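You operate a simulated robot arm through the tools that you are given. There is no shell and no other tool. Be economical: measure what you need, move in short steps, check, and stop when the job is done.

Carry out the task below with a simulated robot arm. There is one attempt and no reset: what you move stays moved.

TASK
Fit a black ring and the teal fitting on the grey post, clamp it and pump to about 40 kPa.
Fine: shut the vent before pumping.
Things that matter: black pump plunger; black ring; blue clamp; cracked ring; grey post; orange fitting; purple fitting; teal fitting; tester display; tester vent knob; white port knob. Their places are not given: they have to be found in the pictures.

It is judged by the outcome, as a careful person would: the job done as asked, and still so three seconds after it is handed in. It fails if anything else is knocked over, pushed out of place, dropped, spilled or broken.

THE ROBOT
A 6-joint arm with a two-finger parallel gripper, fixed in place. Base frame: the origin is at the foot of the arm, x ahead of it, y to its left, z up; the work surface is at about z = 0. Units: mm, degrees, N and s.
With the tool pointing down near the work surface it reaches from about 140 to 580 mm from the base axis. Its first joint turns from -66.0 to 66.0 degrees. Payload 2.1 kg.
The tool frame sits at the grasp point between the pads (the TCP): z along the fingers, y along the line on which they close. The tips reach 30 mm beyond it. The gripper opens to 94 mm. The fingers are 28 mm wide and 10 mm thick; the gripper's body (50 by 96 mm) begins 55 mm behind the TCP.
Orientation is that of the tool frame in the base frame, as a unit quaternion [x, y, z, w]. With the fingers straight down and closing along the base's y, the tool's x points along the base's -x, its y along +y and its z along -z.

THE INTERFACE
- The arm moves only by the tool step_arm. Its argument "targets" is a list of rows, each a list of 3 entries, a list of its own where there are three numbers: the turn, a rotation vector about the tool's x, y, z in units of 180 degrees (1.0 is 180 degrees), then the shift along the tool's x, y, z in units of 100 mm (1.0 is 100 mm), then the gripper command, from -1 (fully open) to 1 (shut), values between in proportion. In form: [[[wx, wy, wz], [x, y, z], claw], ...]. A call has 1 to 10 rows; each row is the pose to reach, as a shift and turn from the pose commanded when the call began, along the tool's axes at that moment. A call with a number of a shift or a turn outside -1 to 1 is refused whole. A row lasts 0.2 s, in which the tool goes at most 50 mm and 8.6 degrees; a call with a longer step from one row to the next is refused whole, and so is a gripper value outside its range. Where a pose cannot be reached the arm comes as near as it can. A force on the tool above 70 N (or 10 N above the force at the start of the call, whichever is more), or a blocked arm, ends the call early, and 0.2 s more pass. Each finger travels about 72 mm/s and halts on what it meets, pressing with about 30 N; the grip force reading is that of the motor and also rises with nothing between the fingers. The clock runs only during rows and for 0.2 s after the last one: add rows that repeat a pose to give the fingers time. The reply holds the time, the measured pose of the TCP, the force on the tool along the base axes, the opening and the grip force, in the units named above and with some noise, with the torque about the TCP (base axes, N m) and any sound that the robot's microphone picked up.
- Cameras (640 x 400 px; columns grow to the right, rows downward): "scene" is fixed at [57.5, -371.6, 489.8]; the picture's right is [0.76, -0.65, 0.00], its down [-0.33, -0.38, -0.86] and it looks along [0.56, 0.65, -0.51] (base axes); focal length 253 px, centre (320, 200). "wrist" rides on the gripper at [76, 14, -103] in the tool frame; the picture's right is [-0.18, 0.98, 0.00], its down [-0.75, -0.14, -0.64] and it looks along [-0.63, -0.12, 0.77] (tool axes); focal length 243 px, centre (320, 200).
- camera(camera): a new picture of that camera. No time passes.
- point_at(camera, pixels): for up to 12 pixels [column, row] of the newest picture of that camera ("zoom" is the newest enlarged one), the place [x, y, z] in the base frame of the surface seen there, good to about 2 mm. No time passes.
- zoom(camera, box): a new picture of the part [left, top, right, bottom] of that camera's present view, enlarged. No time passes.
- sign_off(): hands the job in; it is judged then, once.

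Work in short steps. Measure before you move; look again where a grasp or a placing could have gone wrong, and mend it. You have 80 turns and 54 pictures in all, those below and enlarged ones among them. Open the gripper and draw the arm clear of the work before you hand the job in, unless the task says otherwise; then end with one line.

The tools are called after "Call:" by a JSON object that holds its "method" and its "body". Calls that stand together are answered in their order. step_arm: Moves the arm, as the interface text tells. Its arguments: {"type":"object","properties":{"targets":{"type":"array","items":{"type":"array"}}},"required":["targets"]} The other tools are called the same way: camera (camera) takes a picture; point_at (camera, pixels) gives the place of the surface under pixels of a picture; zoom (camera, box) takes an enlarged picture of a part of a camera's view; sign_off () hands the job in.

At the start:

```text
t: 0.0
tcp_pos: [371.2, -61.3, 342.0]
tcp_rot: [-0.001, 1.0, 0.0, 0.001]
ft_force: [0.1, -0.2, -0.2]
torque: [0.01, -0.03, -0.01]
grip_width: 94.2
grip_force: 0.0
```

scene: 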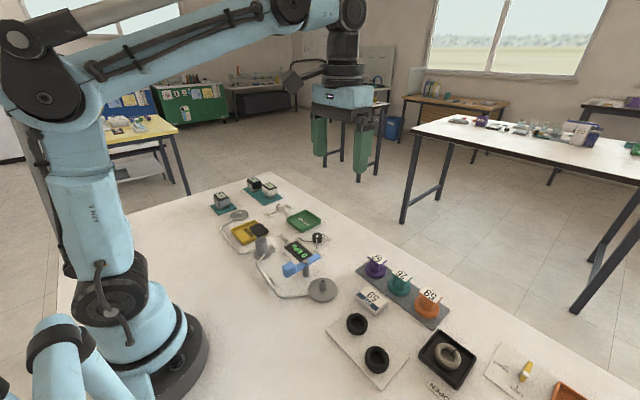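
wrist: 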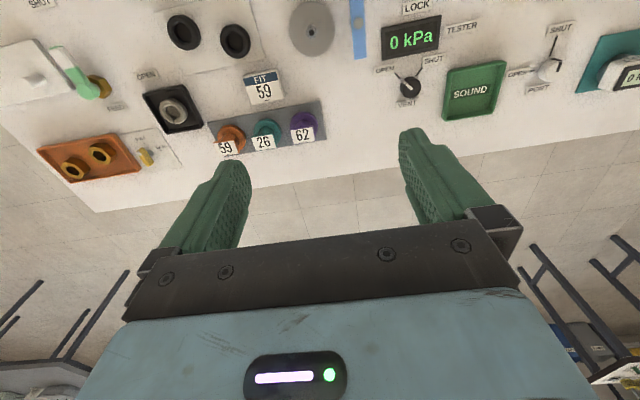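

The scene shows rings near (357,324) and (377,359), fittings near (375,265), (400,282), (428,302), and the post with a blue clamp near (300,270). I'll zoom in for detail.

Call:
{"method": "zoom", "body": {"camera": "scene", "box": [200, 170, 360, 310]}}

Call:
{"method": "zoom", "body": {"camera": "scene", "box": [320, 240, 600, 400]}}

Call:
{"method": "zoom", "body": {"camera": "wrist", "box": [0, 0, 640, 200]}}

```text
2.86 times, centred on (280, 240) of scene
```

zoom: 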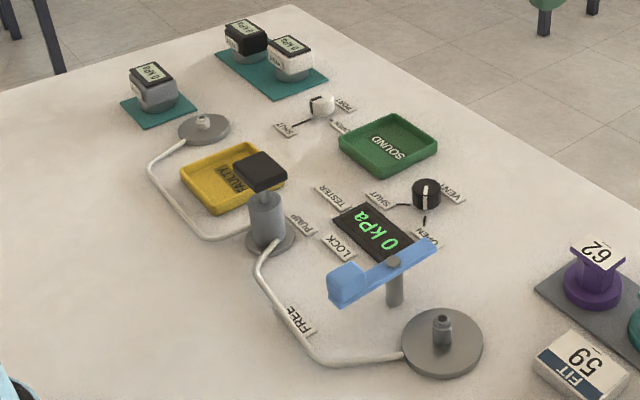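

```text
2.29 times, centred on (460, 320) of scene
```

zoom: 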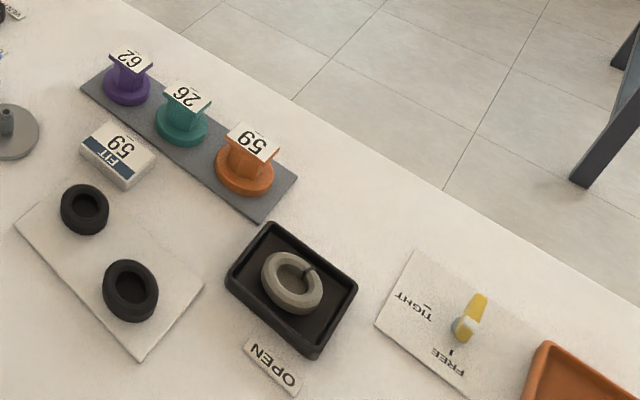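

```text
1.00 times, centred on (320, 100) of wrist (not enlarged: the box is as wide or as high as the picture)
```

zoom: 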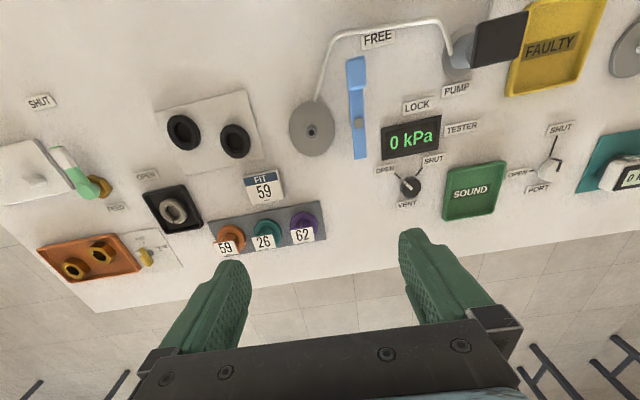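

I measure the main items on the newest wrist picture: post (312,130), clamp (358,105), rings (184,133),(235,141), fittings, vent knob (410,186), plunger (500,40) and port knob (547,172).

Call:
{"method": "point_at", "body": {"camera": "wrist", "pixels": [[183, 132], [235, 140], [267, 229], [263, 242], [303, 222], [229, 232], [312, 28], [311, 31], [359, 22], [410, 85], [360, 1], [360, 55]]}}

Call:
{"method": "point_at", "body": {"camera": "scene", "pixels": [[322, 281], [322, 285], [322, 289], [287, 268], [318, 255], [306, 263], [260, 230], [259, 247], [318, 238], [399, 275], [398, 289], [357, 324]]}}

Call:
{"method": "zoom", "body": {"camera": "scene", "box": [250, 210, 350, 310]}}

```text
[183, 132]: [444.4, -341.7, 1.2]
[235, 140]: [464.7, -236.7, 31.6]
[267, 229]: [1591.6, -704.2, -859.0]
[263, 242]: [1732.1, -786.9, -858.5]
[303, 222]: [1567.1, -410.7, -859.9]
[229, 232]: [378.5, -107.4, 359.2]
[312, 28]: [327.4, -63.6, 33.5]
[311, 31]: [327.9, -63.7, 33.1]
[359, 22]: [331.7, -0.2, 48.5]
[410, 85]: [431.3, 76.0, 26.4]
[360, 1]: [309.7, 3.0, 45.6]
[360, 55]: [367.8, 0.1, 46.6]
```

```text
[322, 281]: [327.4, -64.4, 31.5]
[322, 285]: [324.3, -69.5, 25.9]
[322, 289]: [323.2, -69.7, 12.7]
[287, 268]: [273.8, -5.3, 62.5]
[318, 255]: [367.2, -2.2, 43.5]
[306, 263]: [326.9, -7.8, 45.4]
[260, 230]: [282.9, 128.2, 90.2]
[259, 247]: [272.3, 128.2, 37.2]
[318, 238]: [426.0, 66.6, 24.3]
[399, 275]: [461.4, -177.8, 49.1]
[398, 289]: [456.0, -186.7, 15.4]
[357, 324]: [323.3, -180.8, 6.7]
```

```text
4.00 times, centred on (300, 260) of scene
```

zoom: 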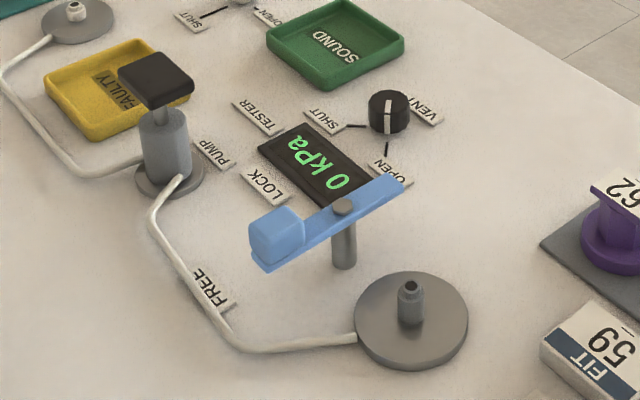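

My wrist pixels were offset by 100 rows because that "zoom" was not enlarged. Even so, the post is at (327,-64), its top at z≈33, and the clamp pivot is at about (330,-3). I move back and down for a better view of the fittings and rings.

Call:
{"method": "step_arm", "body": {"targets": [[[0, 0, 0], [0.25, -0.25, 0.2], -1], [[0, 0, 0], [0.5, -0.5, 0.4], -1], [[0, 0, 0], [0.75, -0.7, 0.6], -1], [[0, 0, 0], [1.0, -0.9, 0.8], -1], [[0, 0, 0], [1.0, -0.9, 0.8], -1]]}}

Call:
{"method": "camera", "body": {"camera": "wrist"}}

```text
t: 1.2
tcp_pos: [270.0, -149.0, 261.8]
tcp_rot: [-0.001, 1.0, 0.0, 0.001]
ft_force: [0.2, -0.3, 0.5]
torque: [-0.04, -0.02, -0.04]
grip_width: 93.9
grip_force: 0.1
```

```text
47 pictures are left
```

wrist: 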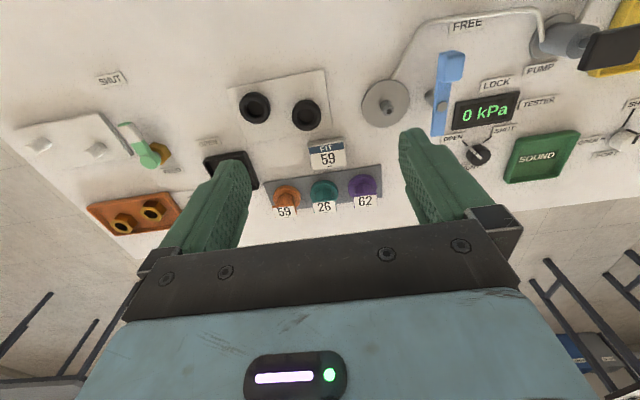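

Everything I need is in view: rings at (255,107) and (306,115), teal at (324,190), post at (385,102), clamp at (440,95). I measure their edges.

Call:
{"method": "point_at", "body": {"camera": "wrist", "pixels": [[306, 101], [306, 129], [294, 115], [319, 115], [255, 94], [255, 121], [241, 107], [269, 107], [306, 115], [255, 107], [324, 180], [324, 206]]}}

Call:
{"method": "point_at", "body": {"camera": "wrist", "pixels": [[438, 130], [443, 60], [451, 65], [432, 98], [453, 85], [478, 152], [471, 152], [486, 152], [387, 102], [386, 82], [386, 124], [560, 35]]}}

Call:
{"method": "zoom", "body": {"camera": "wrist", "box": [220, 60, 420, 220]}}

Call:
{"method": "zoom", "body": {"camera": "wrist", "box": [400, 0, 640, 180]}}

```text
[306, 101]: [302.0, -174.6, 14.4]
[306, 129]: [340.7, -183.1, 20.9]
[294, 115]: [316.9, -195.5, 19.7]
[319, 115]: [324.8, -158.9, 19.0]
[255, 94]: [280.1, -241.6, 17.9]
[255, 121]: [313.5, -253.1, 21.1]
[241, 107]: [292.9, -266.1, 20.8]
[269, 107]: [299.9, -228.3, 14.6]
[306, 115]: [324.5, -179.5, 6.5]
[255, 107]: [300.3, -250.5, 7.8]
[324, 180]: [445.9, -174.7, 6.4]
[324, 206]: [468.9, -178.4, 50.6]
```

```text
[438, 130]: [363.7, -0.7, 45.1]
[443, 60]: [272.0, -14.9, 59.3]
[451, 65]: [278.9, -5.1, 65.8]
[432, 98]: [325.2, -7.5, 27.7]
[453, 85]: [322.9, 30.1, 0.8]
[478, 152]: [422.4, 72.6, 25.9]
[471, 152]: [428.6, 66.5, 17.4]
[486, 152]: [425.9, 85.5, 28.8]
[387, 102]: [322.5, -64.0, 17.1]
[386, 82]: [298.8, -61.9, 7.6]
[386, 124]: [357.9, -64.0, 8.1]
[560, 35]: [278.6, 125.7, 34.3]
```

```text
2.50 times, centred on (320, 140) of wrist
```

zoom: 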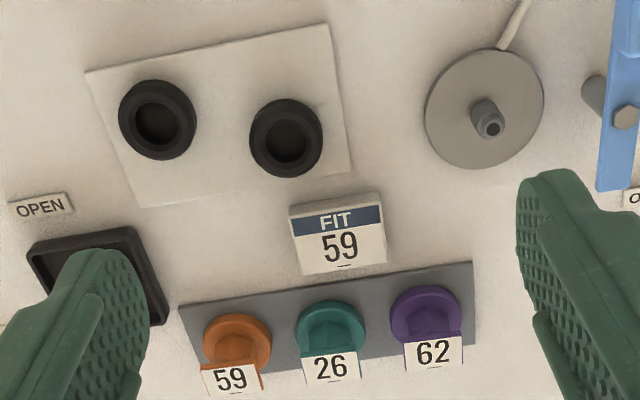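

```text
2.22 times, centred on (520, 90) of wrist
```

zoom: 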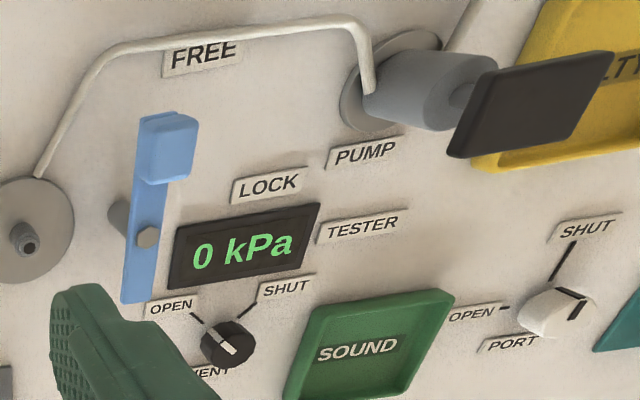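

Next come precise points in this zoom: clamp tip (137,298), pivot (147,236), handle (172,125), labels, vent knob (228,343), port knob (555,310) and plunger.

Call:
{"method": "point_at", "body": {"camera": "zoom", "pixels": [[125, 298], [148, 298], [147, 236], [145, 118], [175, 120], [168, 176], [190, 165], [268, 185], [202, 57], [228, 335], [530, 85], [555, 305]]}}

Call:
{"method": "zoom", "body": {"camera": "scene", "box": [215, 175, 345, 255]}}

Call:
{"method": "zoom", "body": {"camera": "wrist", "box": [570, 70, 640, 170]}}

```text
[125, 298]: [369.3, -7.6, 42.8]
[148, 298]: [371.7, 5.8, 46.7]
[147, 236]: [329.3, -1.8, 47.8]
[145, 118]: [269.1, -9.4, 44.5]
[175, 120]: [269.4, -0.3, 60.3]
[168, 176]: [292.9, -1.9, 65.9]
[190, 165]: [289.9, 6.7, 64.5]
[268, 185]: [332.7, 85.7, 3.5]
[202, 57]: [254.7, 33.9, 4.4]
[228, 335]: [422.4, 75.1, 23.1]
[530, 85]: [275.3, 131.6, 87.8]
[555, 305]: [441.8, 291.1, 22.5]
```

```text
4.92 times, centred on (280, 215) of scene
```

zoom: 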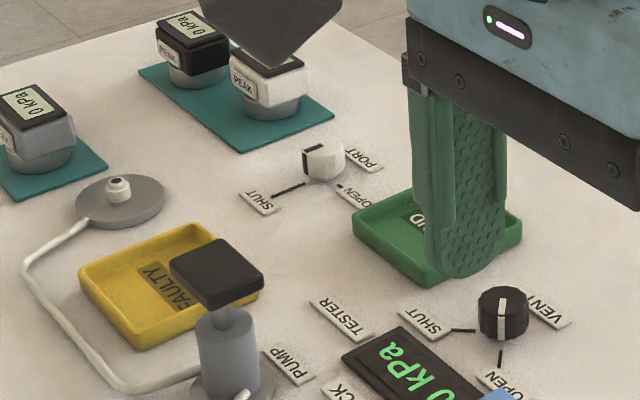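

```text
4.00 times, centred on (605, 120) of wrist
```

zoom: 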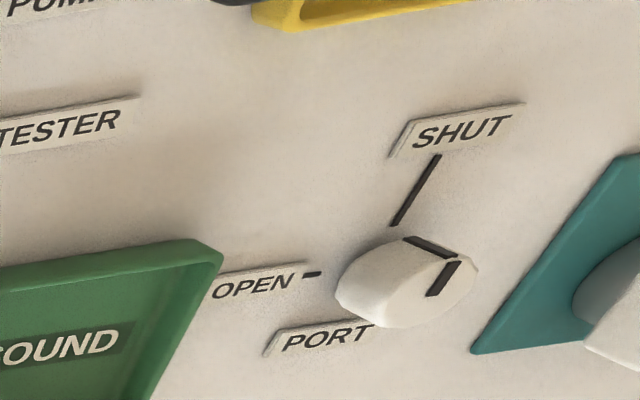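

The port knob points to SHUT, the vent knob to OPEN, and the black rings look whole while the grey one is cracked. Now I measure the fittings and post more exactly in an enlarged view.

Call:
{"method": "zoom", "body": {"camera": "wrist", "box": [260, 140, 400, 230]}}

Call:
{"method": "zoom", "body": {"camera": "scene", "box": [350, 240, 460, 330]}}

```text
4.44 times, centred on (330, 185) of wrist
```

zoom: 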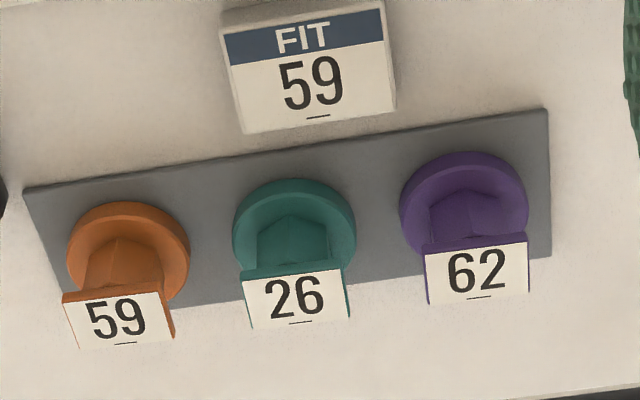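

```text
4.44 times, centred on (405, 285) of scene
```

zoom: 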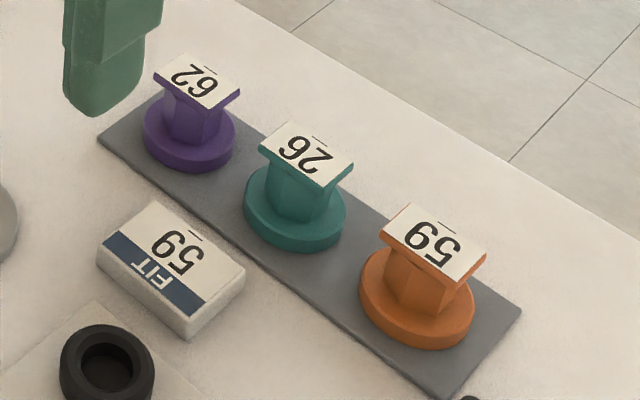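

I measure the teal fitting's label corners, flange edges and column in the scene zoom, plus its neighbours' labels.

Call:
{"method": "point_at", "body": {"camera": "zoom", "pixels": [[292, 124], [351, 163], [316, 185], [262, 151], [248, 208], [341, 228], [295, 240], [295, 205], [210, 104], [236, 92], [383, 232], [409, 207]]}}

Call:
{"method": "point_at", "body": {"camera": "wrist", "pixels": [[280, 140], [280, 90], [372, 102], [401, 102], [392, 110], [386, 103], [382, 100], [325, 150], [315, 170], [345, 200], [300, 80], [285, 112]]}}

```text
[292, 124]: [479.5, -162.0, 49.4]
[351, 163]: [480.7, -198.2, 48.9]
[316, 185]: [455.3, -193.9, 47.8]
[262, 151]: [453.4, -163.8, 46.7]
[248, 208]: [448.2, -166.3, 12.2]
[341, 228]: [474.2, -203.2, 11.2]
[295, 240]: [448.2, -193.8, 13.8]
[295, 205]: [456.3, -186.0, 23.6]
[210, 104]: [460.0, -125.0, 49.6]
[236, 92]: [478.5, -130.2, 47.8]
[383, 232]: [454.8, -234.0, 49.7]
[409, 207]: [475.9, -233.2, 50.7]
```

```text
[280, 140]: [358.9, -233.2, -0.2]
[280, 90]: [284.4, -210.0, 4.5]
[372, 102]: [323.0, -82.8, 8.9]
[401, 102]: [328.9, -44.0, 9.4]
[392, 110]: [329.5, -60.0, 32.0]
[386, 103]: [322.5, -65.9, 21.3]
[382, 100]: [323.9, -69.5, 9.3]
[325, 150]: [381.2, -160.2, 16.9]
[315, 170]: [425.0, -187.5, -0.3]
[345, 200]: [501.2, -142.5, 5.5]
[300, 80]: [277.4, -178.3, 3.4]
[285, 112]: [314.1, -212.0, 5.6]
```

The ring nearest the post is centred at about (322,-177.5), z 4–20, OD ≈37. I move above it with the fingers partly open.

Call:
{"method": "step_arm", "body": {"targets": [[[0, 0, 0], [-0.13, -0.07, 0.25], -0.6], [[0, 0, 0], [-0.26, -0.14, 0.5], -0.3], [[0, 0, 0], [-0.39, -0.21, 0.75], -0.28], [[0, 0, 0], [-0.52, -0.285, 1.0], -0.28], [[0, 0, 0], [-0.52, -0.285, 1.0], -0.28]]}}

Call:
{"method": "camera", "body": {"camera": "wrist"}}

```text
t: 2.4
tcp_pos: [323.2, -178.1, 160.1]
tcp_rot: [0.0, 1.0, 0.0, 0.001]
ft_force: [0.2, 0.5, -0.4]
torque: [0.02, -0.04, -0.01]
grip_width: 60.0
grip_force: 0.1
```

```text
40 pictures are left
```

wrist: 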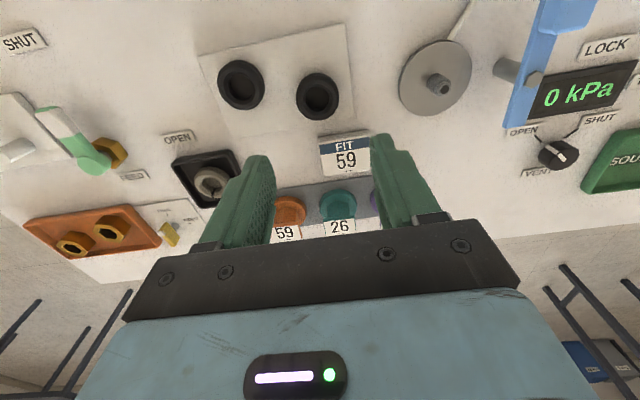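

The ring is at (317,97) and the post at (438,85). I refine the ring and post points from this closer view.

Call:
{"method": "point_at", "body": {"camera": "wrist", "pixels": [[317, 75], [317, 117], [297, 96], [336, 96], [301, 83], [333, 110], [402, 78], [469, 75], [436, 42], [436, 116], [445, 90], [441, 85]]}}

Call:
{"method": "zoom", "body": {"camera": "wrist", "box": [280, 30, 480, 130]}}

```text
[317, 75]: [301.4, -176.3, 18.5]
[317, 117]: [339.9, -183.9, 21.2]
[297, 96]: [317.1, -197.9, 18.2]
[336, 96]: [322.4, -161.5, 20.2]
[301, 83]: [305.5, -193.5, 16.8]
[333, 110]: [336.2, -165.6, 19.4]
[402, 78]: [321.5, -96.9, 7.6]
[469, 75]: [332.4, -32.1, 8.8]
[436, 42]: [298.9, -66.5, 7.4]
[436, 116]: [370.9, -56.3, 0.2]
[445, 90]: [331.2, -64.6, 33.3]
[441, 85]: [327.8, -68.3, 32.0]
```

```text
3.20 times, centred on (380, 80) of wrist
```

zoom: 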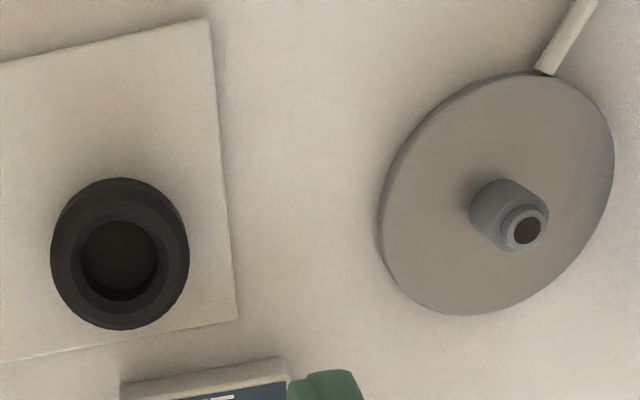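

I measure the nipple rim edges and the ring's outer top edges in the zoom.

Call:
{"method": "point_at", "body": {"camera": "zoom", "pixels": [[506, 232], [545, 226], [524, 210], [527, 247], [480, 215], [497, 282], [471, 312], [530, 76], [120, 182], [122, 328], [54, 255], [186, 250]]}}

```text
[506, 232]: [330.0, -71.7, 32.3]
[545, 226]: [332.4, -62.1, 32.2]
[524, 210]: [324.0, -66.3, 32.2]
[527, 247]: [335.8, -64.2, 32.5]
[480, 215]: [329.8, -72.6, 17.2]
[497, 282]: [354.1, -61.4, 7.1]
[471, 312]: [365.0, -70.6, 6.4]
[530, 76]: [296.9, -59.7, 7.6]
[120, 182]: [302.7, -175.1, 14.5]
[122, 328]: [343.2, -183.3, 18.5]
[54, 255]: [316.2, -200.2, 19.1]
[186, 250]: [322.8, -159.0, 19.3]
```

Ring centre ≈ (322,-179.5), OD≈40; post centre ≈ (329.5,-65.5). I descend towards the ring.

Call:
{"method": "step_arm", "body": {"targets": [[[0, 0, 0], [0.01, -0.014, 0.4], -0.28], [[0, 0, 0], [0.01, -0.014, 0.7], -0.28], [[0, 0, 0], [0.01, -0.014, 0.95], -0.28], [[0, 0, 0], [0.01, -0.014, 0.95], -0.28]]}}

Call:
{"method": "step_arm", "body": {"targets": [[[0, 0, 0], [0, 0, 0.15], -0.28], [[0, 0, 0], [0, 0, 0.27], -0.28], [[0, 0, 0], [0, 0, 0.27], 0.1], [[0, 0, 0], [0, 0, 0.27], 0.4], [[0, 0, 0], [0, 0, 0.27], 0.4]]}}

```text
t: 3.4
tcp_pos: [320.5, -179.8, 64.9]
tcp_rot: [-0.001, 1.0, 0.0, 0.001]
ft_force: [0.4, -0.5, -0.6]
torque: [-0.01, -0.01, 0.0]
grip_width: 60.2
grip_force: 0.2
```

```text
t: 4.6
tcp_pos: [321.8, -180.9, 40.2]
tcp_rot: [-0.001, 1.0, 0.0, 0.001]
ft_force: [0.8, -0.4, 0.9]
torque: [0.01, 0.01, 0.0]
grip_width: 41.6
grip_force: 29.8
```

The ring is gripped at 41.6 mm. I lift and look.

Call:
{"method": "step_arm", "body": {"targets": [[[0, 0, 0], [0, 0, -0.2], 0.4], [[0, 0, 0], [0, 0, -0.5], 0.4], [[0, 0, 0], [0, 0, -0.8], 0.4], [[0, 0, 0], [-0.04, 0.4, -0.8], 0.4], [[0, 0, 0], [-0.08, 0.8, -0.8], 0.4], [[0, 0, 0], [-0.08, 0.8, -0.8], 0.4]]}}

Call:
{"method": "camera", "body": {"camera": "wrist"}}

Call:
{"method": "camera", "body": {"camera": "scene"}}

```text
t: 6.0
tcp_pos: [330.4, -95.7, 120.2]
tcp_rot: [0.0, 1.0, 0.001, 0.001]
ft_force: [0.5, 0.0, 0.0]
torque: [0.0, -0.01, -0.01]
grip_width: 41.5
grip_force: 30.4
```

```text
38 pictures are left
```

wrist: 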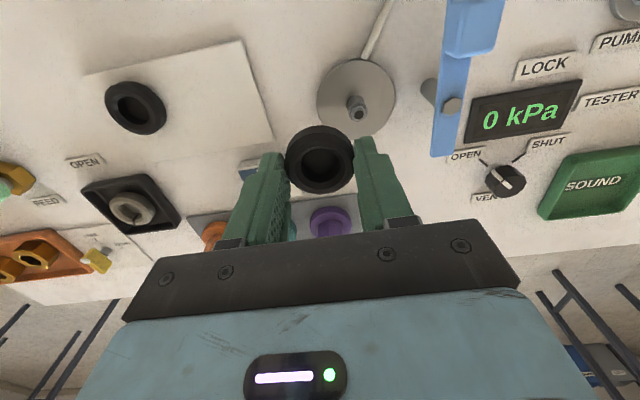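

```text
37 pictures are left
```

scene: 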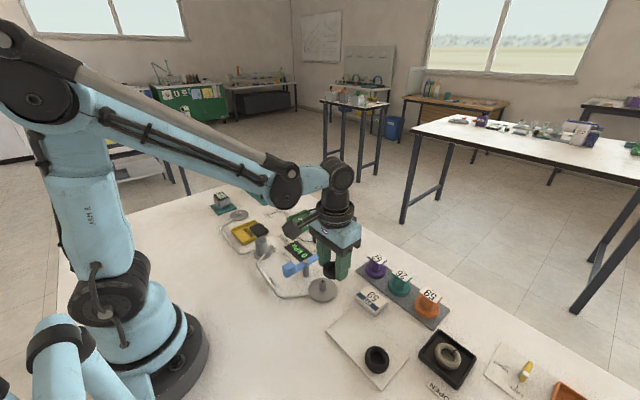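

The ring is held at (320,160). I measure its edges and the nipple at (357,105) from here.

Call:
{"method": "zoom", "body": {"camera": "wrist", "box": [270, 50, 410, 200]}}

Call:
{"method": "point_at", "body": {"camera": "wrist", "pixels": [[318, 128], [323, 190], [288, 160], [353, 158], [320, 145], [323, 178], [352, 113], [362, 110], [357, 106], [357, 117], [320, 95], [394, 97]]}}

```text
2.67 times, centred on (340, 125) of wrist
```

zoom: 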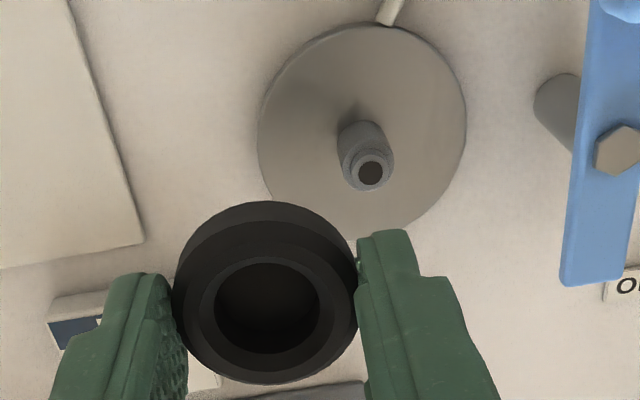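

```text
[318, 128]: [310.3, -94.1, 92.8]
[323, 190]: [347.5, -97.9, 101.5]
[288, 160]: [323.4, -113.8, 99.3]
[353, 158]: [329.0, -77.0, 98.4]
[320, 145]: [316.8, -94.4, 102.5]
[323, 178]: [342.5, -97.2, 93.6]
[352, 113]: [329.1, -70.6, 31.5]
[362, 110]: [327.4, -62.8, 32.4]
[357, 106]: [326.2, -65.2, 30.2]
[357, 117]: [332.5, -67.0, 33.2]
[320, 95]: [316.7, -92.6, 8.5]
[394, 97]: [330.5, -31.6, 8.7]
```

I check whether the hole is open by probing its visible floor.

Call:
{"method": "point_at", "body": {"camera": "zoom", "pixels": [[267, 280], [267, 300], [267, 320], [267, 335], [240, 300], [295, 300], [268, 262], [268, 350], [370, 173], [353, 170], [390, 165], [368, 150]]}}

```text
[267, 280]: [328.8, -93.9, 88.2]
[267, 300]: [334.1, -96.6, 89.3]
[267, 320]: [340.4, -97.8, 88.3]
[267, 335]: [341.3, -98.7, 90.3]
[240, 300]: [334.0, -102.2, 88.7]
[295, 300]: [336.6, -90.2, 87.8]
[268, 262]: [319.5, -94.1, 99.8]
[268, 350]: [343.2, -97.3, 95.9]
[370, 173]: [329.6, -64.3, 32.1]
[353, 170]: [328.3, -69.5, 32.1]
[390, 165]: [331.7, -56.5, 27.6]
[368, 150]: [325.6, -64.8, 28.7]
```

A floor shows at z≈88.5 inside the ring; I look closer at it.

Call:
{"method": "zoom", "body": {"camera": "wrist", "box": [285, 120, 357, 196]}}

Call:
{"method": "zoom", "body": {"camera": "scene", "box": [300, 240, 360, 310]}}

Call:
{"method": "zoom", "body": {"camera": "scene", "box": [340, 320, 480, 400]}}

```text
5.26 times, centred on (321, 158) of wrist
```

zoom: 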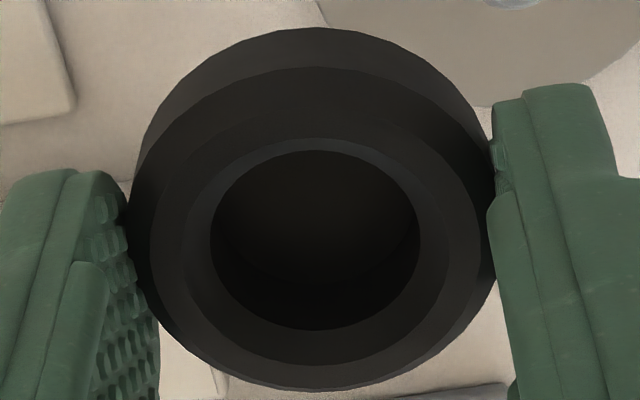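

```text
5.71 times, centred on (330, 275) of scene
```

zoom: 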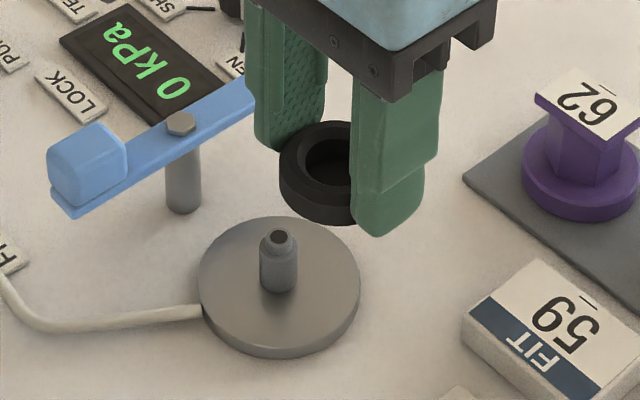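

```text
4.57 times, centred on (410, 360) of scene
```

zoom: 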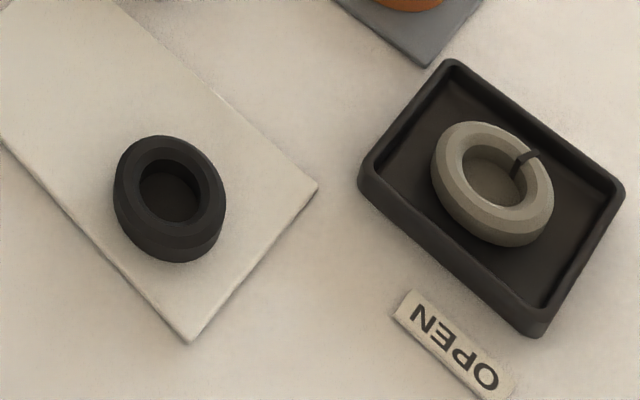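

Both kinds of ring show the same dark floor, so I'll test the fit gently. I move above the post centre (329.5,-65.3) and lower to just above the nipple.

Call:
{"method": "step_arm", "body": {"targets": [[[0, 0, 0], [0, 0.304, 0], 0.4], [[0, 0, 0], [0, 0.304, 0.2], 0.4], [[0, 0, 0], [0, 0.304, 0.42], 0.4], [[0, 0, 0], [0, 0.304, 0.42], 0.4]]}}

Call:
{"method": "zoom", "body": {"camera": "scene", "box": [280, 230, 360, 310]}}

Call:
{"method": "zoom", "body": {"camera": "wrist", "box": [250, 90, 390, 220]}}

```text
t: 7.0
tcp_pos: [329.4, -69.5, 78.6]
tcp_rot: [-0.001, 1.0, 0.0, 0.001]
ft_force: [-0.2, -0.3, -0.2]
torque: [-0.01, -0.01, -0.03]
grip_width: 41.4
grip_force: 30.1
```

```text
5.00 times, centred on (320, 270) of scene
```

zoom: 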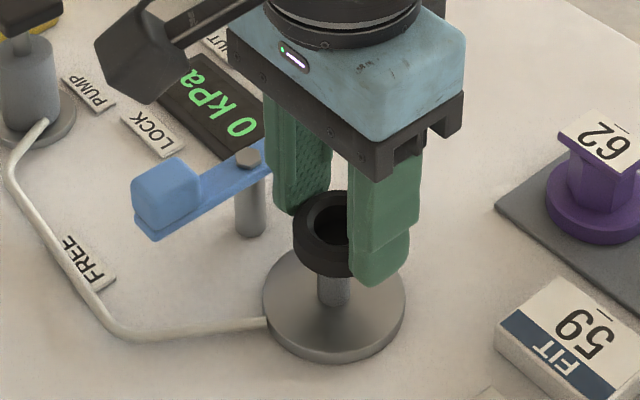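

```text
3.08 times, centred on (320, 155) of wrist
```

zoom: 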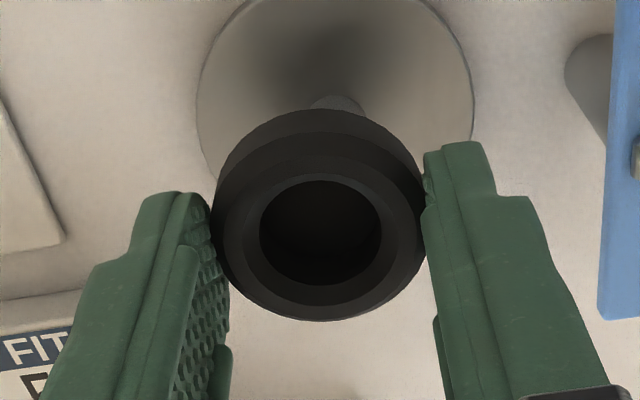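

The reading is y≈-69.5, short of the target. I measure the held ring's rim here to correct by the ring rather than the tool.

Call:
{"method": "point_at", "body": {"camera": "zoom", "pixels": [[322, 190], [322, 280], [265, 233], [378, 233], [222, 225], [420, 215], [200, 110], [472, 100], [322, 303], [318, 150], [280, 200], [365, 265]]}}

```text
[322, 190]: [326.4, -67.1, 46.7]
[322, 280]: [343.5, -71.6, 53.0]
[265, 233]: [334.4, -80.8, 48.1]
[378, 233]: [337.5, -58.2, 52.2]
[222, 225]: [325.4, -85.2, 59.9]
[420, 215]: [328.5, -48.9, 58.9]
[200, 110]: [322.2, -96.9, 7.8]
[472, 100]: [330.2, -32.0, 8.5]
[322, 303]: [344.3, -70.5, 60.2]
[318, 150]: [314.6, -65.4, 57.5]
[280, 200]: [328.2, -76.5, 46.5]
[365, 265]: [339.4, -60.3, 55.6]
```

The ring centre is ≈(329.5,-68.5), so I shift +4 mm in y and lower gently past the nipple top, watching the force.

Call:
{"method": "step_arm", "body": {"targets": [[[0, 0, 0], [0, 0.04, 0], 0.4], [[0, 0, 0], [0, 0.04, 0.05], 0.4], [[0, 0, 0], [0, 0.04, 0.1], 0.4], [[0, 0, 0], [0, 0.04, 0.14], 0.4], [[0, 0, 0], [0, 0.04, 0.18], 0.4]]}}

Call:
{"method": "zoom", "body": {"camera": "wrist", "box": [250, 90, 390, 220]}}

```text
t: 8.2
tcp_pos: [329.4, -66.4, 60.2]
tcp_rot: [-0.001, 1.0, 0.001, 0.001]
ft_force: [0.3, 0.5, 0.4]
torque: [-0.02, 0.0, -0.02]
grip_width: 41.5
grip_force: 30.8
```

```text
3.08 times, centred on (320, 155) of wrist
```

zoom: 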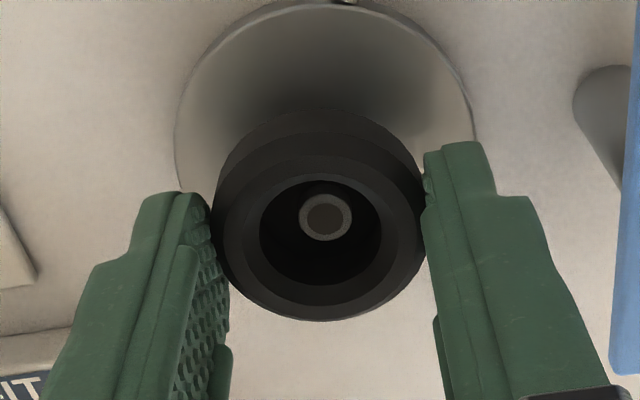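

The nipple is coming through the hole with no force. I continue down to the disc.

Call:
{"method": "step_arm", "body": {"targets": [[[0, 0, 0], [0, 0, 0.05], 0.4], [[0, 0, 0], [0, 0, 0.1], 0.4], [[0, 0, 0], [0, 0, 0.13], 0.4], [[0, 0, 0], [0, 0, 0.15], 0.4], [[0, 0, 0], [0, 0, 0.165], 0.4]]}}

```text
t: 9.4
tcp_pos: [329.7, -65.7, 42.2]
tcp_rot: [0.0, 1.0, 0.0, 0.0]
ft_force: [-0.5, -0.9, 1.7]
torque: [-0.01, 0.02, 0.04]
grip_width: 41.4
grip_force: 29.9
```

There is almost no contact force yet, so I ease down a little more.

Call:
{"method": "step_arm", "body": {"targets": [[[0, 0, 0], [0, 0, 0.01], 0.4], [[0, 0, 0], [0, 0, 0.02], 0.4], [[0, 0, 0], [0, 0, 0.02], 0.4]]}}

Call:
{"method": "zoom", "body": {"camera": "scene", "box": [280, 230, 360, 310]}}

```text
t: 10.2
tcp_pos: [328.7, -64.8, 39.4]
tcp_rot: [0.0, 1.0, -0.001, 0.0]
ft_force: [-2.0, -4.4, 47.5]
torque: [-0.22, 0.06, -0.01]
grip_width: 41.2
grip_force: 30.3
```

```text
5.00 times, centred on (320, 270) of scene
```

zoom: 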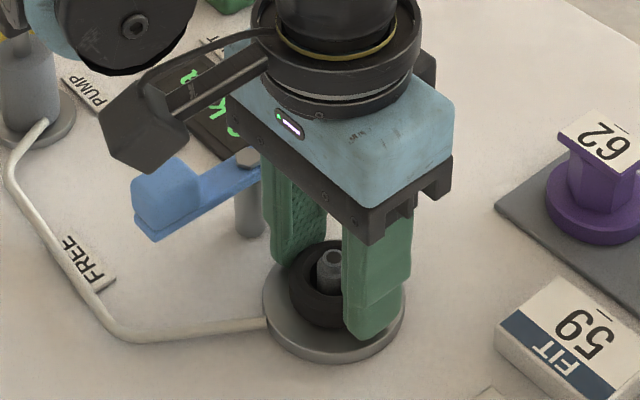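

The ring is seated on the disc at about 47 N. I release and lift away.

Call:
{"method": "step_arm", "body": {"targets": [[[0, 0, 0], [0, 0, -0.01], 0.1], [[0, 0, 0], [0, 0, -0.01], -0.3], [[0, 0, 0], [0, 0, -0.01], -0.3], [[0, 0, 0], [0, 0, -0.2], -0.3], [[0, 0, 0], [0, 0, -0.5], -0.3], [[0, 0, 0], [0, 0, -0.9], -0.3], [[0, 0, 0], [0, 0, -0.9], -0.3]]}}

Call:
{"method": "camera", "body": {"camera": "wrist"}}

```text
t: 11.8
tcp_pos: [330.3, -63.0, 131.9]
tcp_rot: [-0.001, 1.0, 0.0, 0.001]
ft_force: [0.8, 0.9, 1.0]
torque: [-0.01, 0.01, -0.01]
grip_width: 61.2
grip_force: 0.1
```

```text
28 pictures are left
```

wrist: 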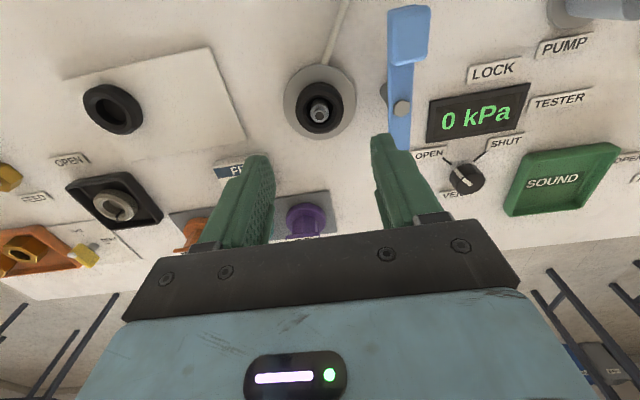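

The ring sits centred around the nipple. I move toward the teal fitting at about (466,-181).

Call:
{"method": "step_arm", "body": {"targets": [[[0, 0, 0], [-0.25, -0.25, 0], -0.3], [[0, 0, 0], [-0.5, -0.5, 0], -0.3], [[0, 0, 0], [-0.75, -0.75, 0], -0.3], [[0, 0, 0], [-0.85, -1.0, 0], -0.3], [[0, 0, 0], [-0.85, -1.0, 0], -0.3]]}}

Call:
{"method": "camera", "body": {"camera": "wrist"}}

```text
t: 13.0
tcp_pos: [414.0, -165.3, 133.7]
tcp_rot: [0.0, 1.0, 0.0, 0.0]
ft_force: [0.0, 0.1, 0.9]
torque: [-0.03, -0.02, -0.03]
grip_width: 61.0
grip_force: 0.0
```

```text
27 pictures are left
```

wrist: 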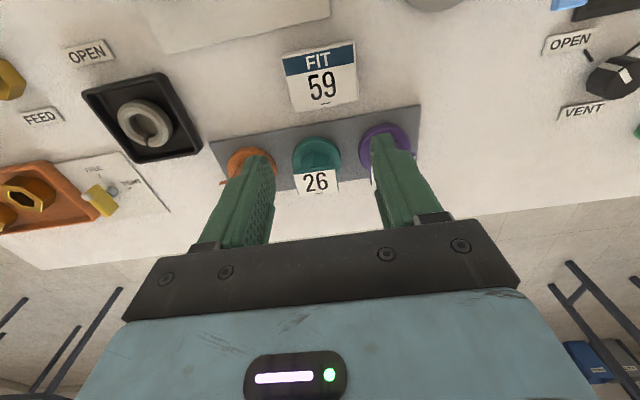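

The teal flange is at (316,154). I measure its edges and label, and its neighbours' flange edges.

Call:
{"method": "point_at", "body": {"camera": "wrist", "pixels": [[294, 155], [340, 152], [316, 137], [296, 172], [338, 169], [300, 194], [338, 190], [360, 145], [272, 155], [380, 126], [317, 158], [328, 101]]}}

Call:
{"method": "zoom", "body": {"camera": "wrist", "box": [210, 100, 430, 210]}}

```text
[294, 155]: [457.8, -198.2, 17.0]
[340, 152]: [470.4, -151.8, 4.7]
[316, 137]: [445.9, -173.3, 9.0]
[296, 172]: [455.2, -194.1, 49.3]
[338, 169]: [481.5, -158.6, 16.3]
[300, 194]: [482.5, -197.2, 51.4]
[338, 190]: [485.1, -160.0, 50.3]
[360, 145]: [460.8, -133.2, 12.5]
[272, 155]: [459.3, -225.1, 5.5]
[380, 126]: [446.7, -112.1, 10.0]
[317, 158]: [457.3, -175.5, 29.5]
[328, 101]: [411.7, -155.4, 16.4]
```

```text
2.91 times, centred on (320, 155) of wrist
```

zoom: 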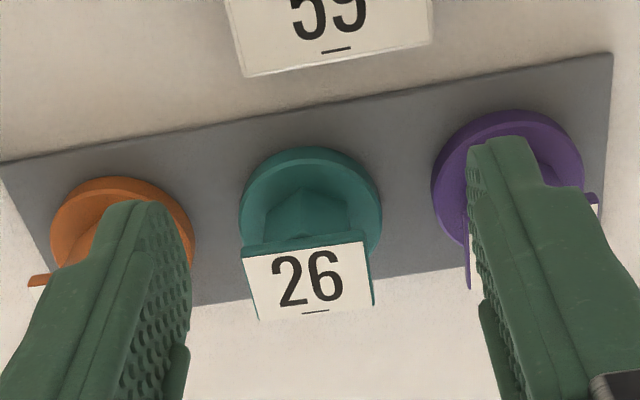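

I refine the flange edges in the zoom.

Call:
{"method": "point_at", "body": {"camera": "zoom", "pixels": [[243, 212], [378, 208], [308, 151], [308, 162], [435, 190], [190, 225], [375, 235], [247, 235], [250, 318], [372, 303], [245, 258], [362, 243]]}}

```text
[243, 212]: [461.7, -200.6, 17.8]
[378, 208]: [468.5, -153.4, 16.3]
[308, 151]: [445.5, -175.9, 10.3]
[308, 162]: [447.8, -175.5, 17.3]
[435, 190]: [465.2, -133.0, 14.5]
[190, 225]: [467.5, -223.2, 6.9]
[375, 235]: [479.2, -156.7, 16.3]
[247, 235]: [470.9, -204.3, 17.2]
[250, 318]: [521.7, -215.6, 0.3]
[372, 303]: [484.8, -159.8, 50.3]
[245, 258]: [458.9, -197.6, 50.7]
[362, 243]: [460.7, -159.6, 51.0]
```

Flange ≈47 mm across, centred about (469.5,-178), with 21 mm gaps to the neighbours. I centre over it with the opening at about 58 mm.

Call:
{"method": "step_arm", "body": {"targets": [[[0, 0, 0], [-0.2, -0.05, 0.1], -0.22], [[0, 0, 0], [-0.4, -0.1, 0.2], -0.22], [[0, 0, 0], [-0.55, -0.126, 0.35], -0.22], [[0, 0, 0], [-0.55, -0.126, 0.35], -0.22], [[0, 0, 0], [-0.55, -0.126, 0.35], -0.22]]}}

Call:
{"method": "camera", "body": {"camera": "wrist"}}

Call:
{"method": "zoom", "body": {"camera": "scene", "box": [350, 220, 460, 330]}}

```text
t: 14.2
tcp_pos: [470.8, -178.5, 93.2]
tcp_rot: [-0.001, 1.0, 0.001, 0.001]
ft_force: [-0.9, -0.8, -0.5]
torque: [0.01, -0.01, -0.02]
grip_width: 57.2
grip_force: 0.1
```

```text
25 pictures are left
```

wrist: 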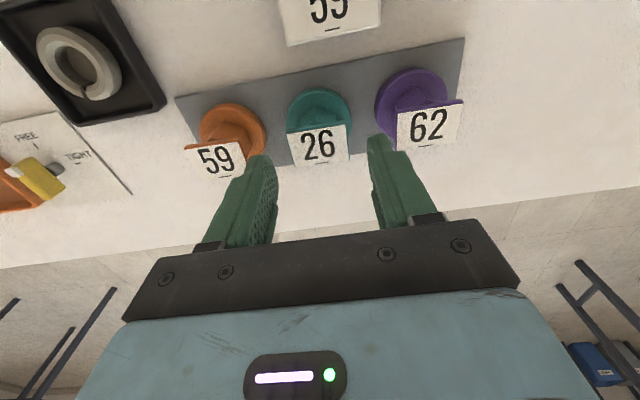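

```text
3.64 times, centred on (405, 275) of scene
```

zoom: 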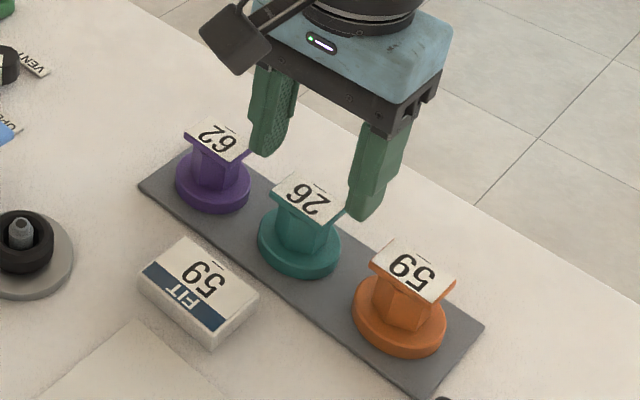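

I check the label and flange position against the tool once more before descending.

Call:
{"method": "point_at", "body": {"camera": "wrist", "pixels": [[292, 134], [344, 127], [296, 163], [347, 157], [289, 115], [349, 108], [318, 90], [376, 100], [264, 128], [401, 115], [243, 147], [380, 137]]}}

```text
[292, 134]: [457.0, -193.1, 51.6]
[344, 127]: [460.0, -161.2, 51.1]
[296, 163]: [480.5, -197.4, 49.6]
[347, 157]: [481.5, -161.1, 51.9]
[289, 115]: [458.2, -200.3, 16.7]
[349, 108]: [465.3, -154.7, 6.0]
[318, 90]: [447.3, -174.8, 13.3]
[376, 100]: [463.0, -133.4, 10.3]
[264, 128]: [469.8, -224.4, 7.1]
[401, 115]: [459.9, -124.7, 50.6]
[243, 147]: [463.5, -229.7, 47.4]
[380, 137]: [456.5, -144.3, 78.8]
```

Label centre (470,-178) matches the tool. I descend around the flange and close.

Call:
{"method": "step_arm", "body": {"targets": [[[0, 0, 0], [0, 0, 0.2], -0.22], [[0, 0, 0], [0, 0, 0.38], -0.22], [[0, 0, 0], [0, 0, 0.5], -0.22], [[0, 0, 0], [0, 0, 0.55], -0.22], [[0, 0, 0], [0, 0, 0.55], -0.22]]}}

Call:
{"method": "zoom", "body": {"camera": "scene", "box": [350, 220, 460, 330]}}

```text
t: 15.4
tcp_pos: [470.8, -179.0, 41.4]
tcp_rot: [-0.001, 1.0, 0.0, 0.001]
ft_force: [0.3, -0.6, -0.1]
torque: [-0.02, 0.01, 0.02]
grip_width: 57.3
grip_force: 0.0
```

```text
3.64 times, centred on (405, 275) of scene
```

zoom: 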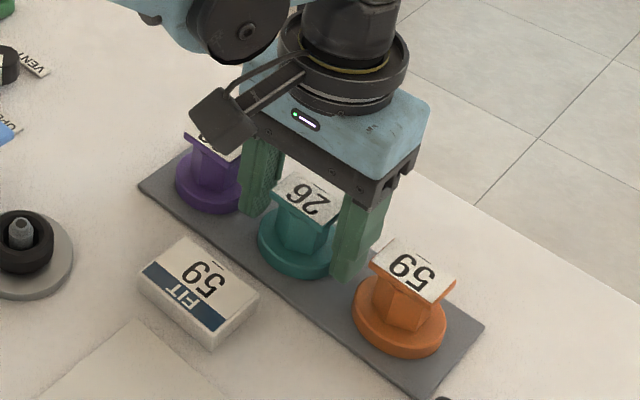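

The fingers stand clear on either side of the teal flange. I close and lift.

Call:
{"method": "step_arm", "body": {"targets": [[[0, 0, 0], [0, 0, 0], 0.0], [[0, 0, 0], [0, 0, 0], 0.3], [[0, 0, 0], [0, 0, 0], 0.3], [[0, 0, 0], [0, 0, -0.15], 0.3], [[0, 0, 0], [0, 0, -0.4], 0.3], [[0, 0, 0], [0, 0, -0.8], 0.3], [[0, 0, 0], [0, 0, -0.8], 0.3]]}}

Call:
{"method": "camera", "body": {"camera": "wrist"}}

```text
t: 17.0
tcp_pos: [469.5, -178.1, 120.5]
tcp_rot: [-0.001, 1.0, 0.0, 0.001]
ft_force: [0.5, -0.1, -0.6]
torque: [0.02, -0.02, 0.03]
grip_width: 54.3
grip_force: 29.9
```

```text
22 pictures are left
```

wrist: 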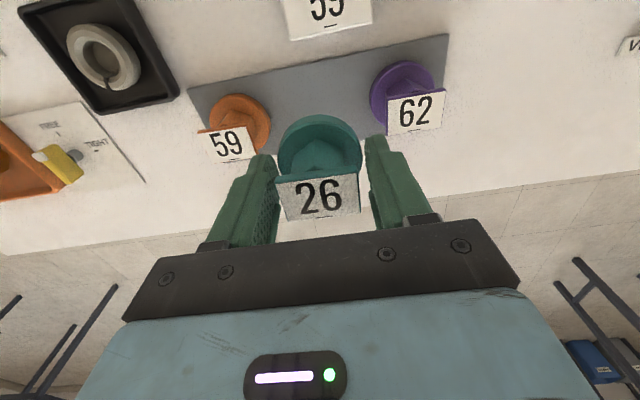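

The fitting is held at 54 mm and lifted. I measure the held fitting relative to the tool.

Call:
{"method": "point_at", "body": {"camera": "wrist", "pixels": [[280, 182], [355, 172], [285, 215], [360, 208], [281, 150], [361, 146], [319, 116], [319, 125], [318, 160]]}}

Call:
{"method": "step_arm", "body": {"targets": [[[0, 0, 0], [0.22, 0.25, -0.1], 0.3], [[0, 0, 0], [0.44, 0.5, -0.1], 0.3], [[0, 0, 0], [0.66, 0.75, -0.1], 0.3], [[0, 0, 0], [0.9, 1.0, -0.1], 0.3], [[0, 0, 0], [0.9, 1.0, -0.1], 0.3], [[0, 0, 0], [0.9, 1.0, -0.1], 0.3]]}}

```text
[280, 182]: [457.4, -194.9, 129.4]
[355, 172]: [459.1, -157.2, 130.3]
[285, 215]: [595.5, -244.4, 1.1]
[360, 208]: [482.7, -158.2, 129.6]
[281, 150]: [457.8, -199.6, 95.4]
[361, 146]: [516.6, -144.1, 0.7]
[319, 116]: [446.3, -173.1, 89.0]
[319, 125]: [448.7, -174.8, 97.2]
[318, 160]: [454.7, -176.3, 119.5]
```

```text
t: 18.4
tcp_pos: [381.1, -77.7, 130.3]
tcp_rot: [-0.001, 1.0, -0.001, 0.001]
ft_force: [-0.2, -0.6, -0.2]
torque: [-0.01, 0.0, 0.0]
grip_width: 54.0
grip_force: 30.4
```

Now the nipple should be visible beside the held fitting; I take one view to measure both in one frame.

Call:
{"method": "zoom", "body": {"camera": "wrist", "box": [240, 20, 440, 225]}}

```text
1.95 times, centred on (340, 122) of wrist
```

zoom: 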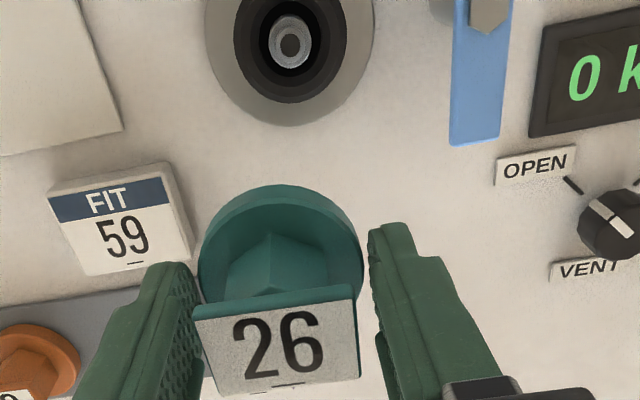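

Call:
{"method": "point_at", "body": {"camera": "zoom", "pixels": [[275, 45], [308, 42], [290, 30], [291, 60], [290, 43], [200, 317], [350, 298], [222, 388], [356, 374], [280, 187], [202, 265], [360, 265]]}}

```text
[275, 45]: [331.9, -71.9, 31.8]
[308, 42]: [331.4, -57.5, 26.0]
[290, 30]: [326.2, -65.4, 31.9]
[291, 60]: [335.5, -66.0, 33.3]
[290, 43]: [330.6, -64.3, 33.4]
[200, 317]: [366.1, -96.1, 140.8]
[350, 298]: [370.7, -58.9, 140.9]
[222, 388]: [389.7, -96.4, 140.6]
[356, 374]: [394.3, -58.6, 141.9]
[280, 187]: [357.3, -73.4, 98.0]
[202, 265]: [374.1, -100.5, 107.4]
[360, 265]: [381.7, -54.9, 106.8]
```

Fitting centre ≈(380.6,-77.6), nipple ≈(330.3,-65.2). I shift by (-50.6,+12.7) and lower to just above the nipple.

Call:
{"method": "step_arm", "body": {"targets": [[[0, 0, 0], [0.25, 0.06, 0], 0.3], [[0, 0, 0], [0.506, 0.127, 0], 0.3], [[0, 0, 0], [0.506, 0.127, 0.25], 0.3], [[0, 0, 0], [0.506, 0.127, 0.5], 0.3], [[0, 0, 0], [0.506, 0.127, 0.57], 0.3], [[0, 0, 0], [0.506, 0.127, 0.57], 0.3]]}}

Call:
{"method": "zoom", "body": {"camera": "scene", "box": [280, 230, 360, 310]}}

Call:
{"method": "zoom", "body": {"camera": "wrist", "box": [250, 80, 390, 220]}}

```text
t: 19.8
tcp_pos: [329.5, -64.3, 74.3]
tcp_rot: [-0.001, 1.0, 0.001, 0.002]
ft_force: [-0.3, 0.1, -0.4]
torque: [0.02, 0.0, -0.02]
grip_width: 54.6
grip_force: 29.9
```

```text
5.00 times, centred on (320, 270) of scene
```

zoom: 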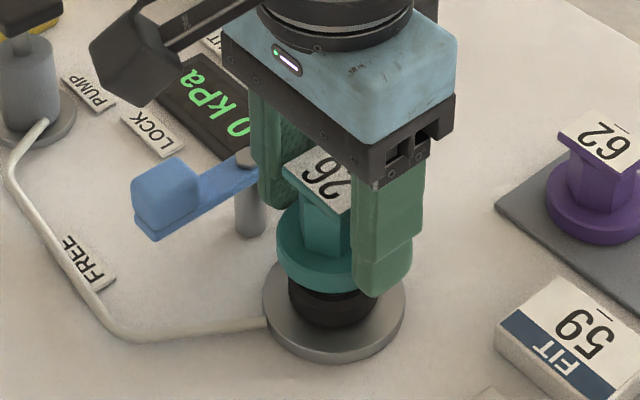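

```text
2.86 times, centred on (320, 150) of wrist
```

zoom: 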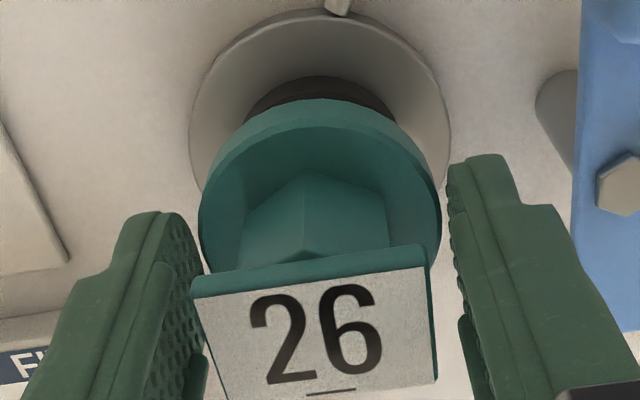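

It looks aligned over the ring. I lower in small steps watching the force.

Call:
{"method": "step_arm", "body": {"targets": [[[0, 0, 0], [0, 0, 0.03], 0.3], [[0, 0, 0], [0, 0, 0.06], 0.3], [[0, 0, 0], [0, 0, 0.09], 0.3], [[0, 0, 0], [0, 0, 0.11], 0.3], [[0, 0, 0], [0, 0, 0.13], 0.3]]}}

```text
t: 21.0
tcp_pos: [328.6, -64.6, 61.1]
tcp_rot: [-0.001, 1.0, 0.0, 0.0]
ft_force: [-1.7, -0.3, 11.2]
torque: [0.05, 0.06, -0.06]
grip_width: 54.5
grip_force: 30.3
```

Slight contact now (11 N). I press a little further.

Call:
{"method": "step_arm", "body": {"targets": [[[0, 0, 0], [0, 0, 0.01], 0.3], [[0, 0, 0], [0, 0, 0.02], 0.3], [[0, 0, 0], [0, 0, 0.02], 0.3]]}}

Call:
{"method": "zoom", "body": {"camera": "scene", "box": [280, 230, 360, 310]}}

```text
t: 21.8
tcp_pos: [329.2, -65.8, 59.3]
tcp_rot: [-0.001, 1.0, 0.0, 0.0]
ft_force: [1.0, -0.4, 21.7]
torque: [-0.04, -0.01, -0.01]
grip_width: 54.3
grip_force: 29.9
```

```text
5.00 times, centred on (320, 270) of scene
```

zoom: 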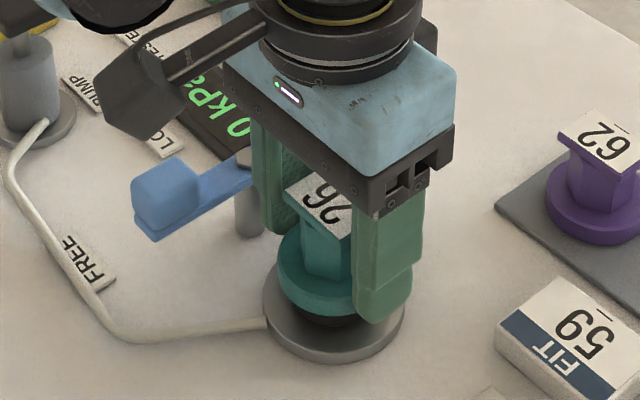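

Call:
{"method": "step_arm", "body": {"targets": [[[0, 0, 0], [0, 0, 0.01], 0.3], [[0, 0, 0], [0, 0, 0.02], 0.3], [[0, 0, 0], [0, 0, 0.02], 0.3]]}}

```text
t: 22.6
tcp_pos: [328.3, -66.5, 56.4]
tcp_rot: [-0.001, 1.0, 0.001, 0.001]
ft_force: [1.4, 0.5, 19.0]
torque: [0.06, -0.06, 0.01]
grip_width: 54.2
grip_force: 29.6
```

The force is steady at about 20 N while still moving, either a sliding fit or slip. I press 2 mm more and check by picture.

Call:
{"method": "step_arm", "body": {"targets": [[[0, 0, 0], [0, 0, 0.01], 0.3], [[0, 0, 0], [0, 0, 0.02], 0.3], [[0, 0, 0], [0, 0, 0.02], 0.3]]}}

Call:
{"method": "zoom", "body": {"camera": "wrist", "box": [250, 80, 390, 220]}}

```text
t: 23.4
tcp_pos: [329.2, -65.8, 53.7]
tcp_rot: [-0.001, 1.0, 0.0, -0.001]
ft_force: [-0.7, -0.2, 18.8]
torque: [-0.01, -0.02, -0.01]
grip_width: 54.2
grip_force: 29.6
```

```text
2.86 times, centred on (320, 150) of wrist
```

zoom: 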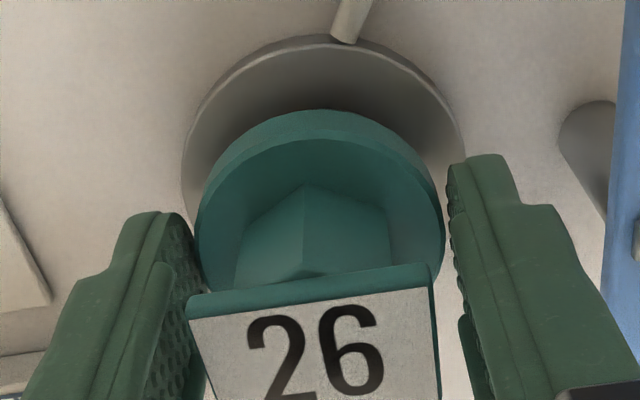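

The fitting has begun slipping in the fingers, so it is resting on something. I measure its heights.

Call:
{"method": "point_at", "body": {"camera": "zoom", "pixels": [[200, 315], [425, 290], [310, 345], [320, 112], [320, 140], [205, 220], [440, 215], [320, 95]]}}

```text
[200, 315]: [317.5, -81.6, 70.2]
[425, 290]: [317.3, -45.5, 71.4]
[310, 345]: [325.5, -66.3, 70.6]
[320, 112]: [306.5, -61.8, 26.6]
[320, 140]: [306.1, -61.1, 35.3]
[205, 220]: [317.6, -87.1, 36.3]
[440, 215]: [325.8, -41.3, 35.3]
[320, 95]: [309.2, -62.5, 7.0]
```

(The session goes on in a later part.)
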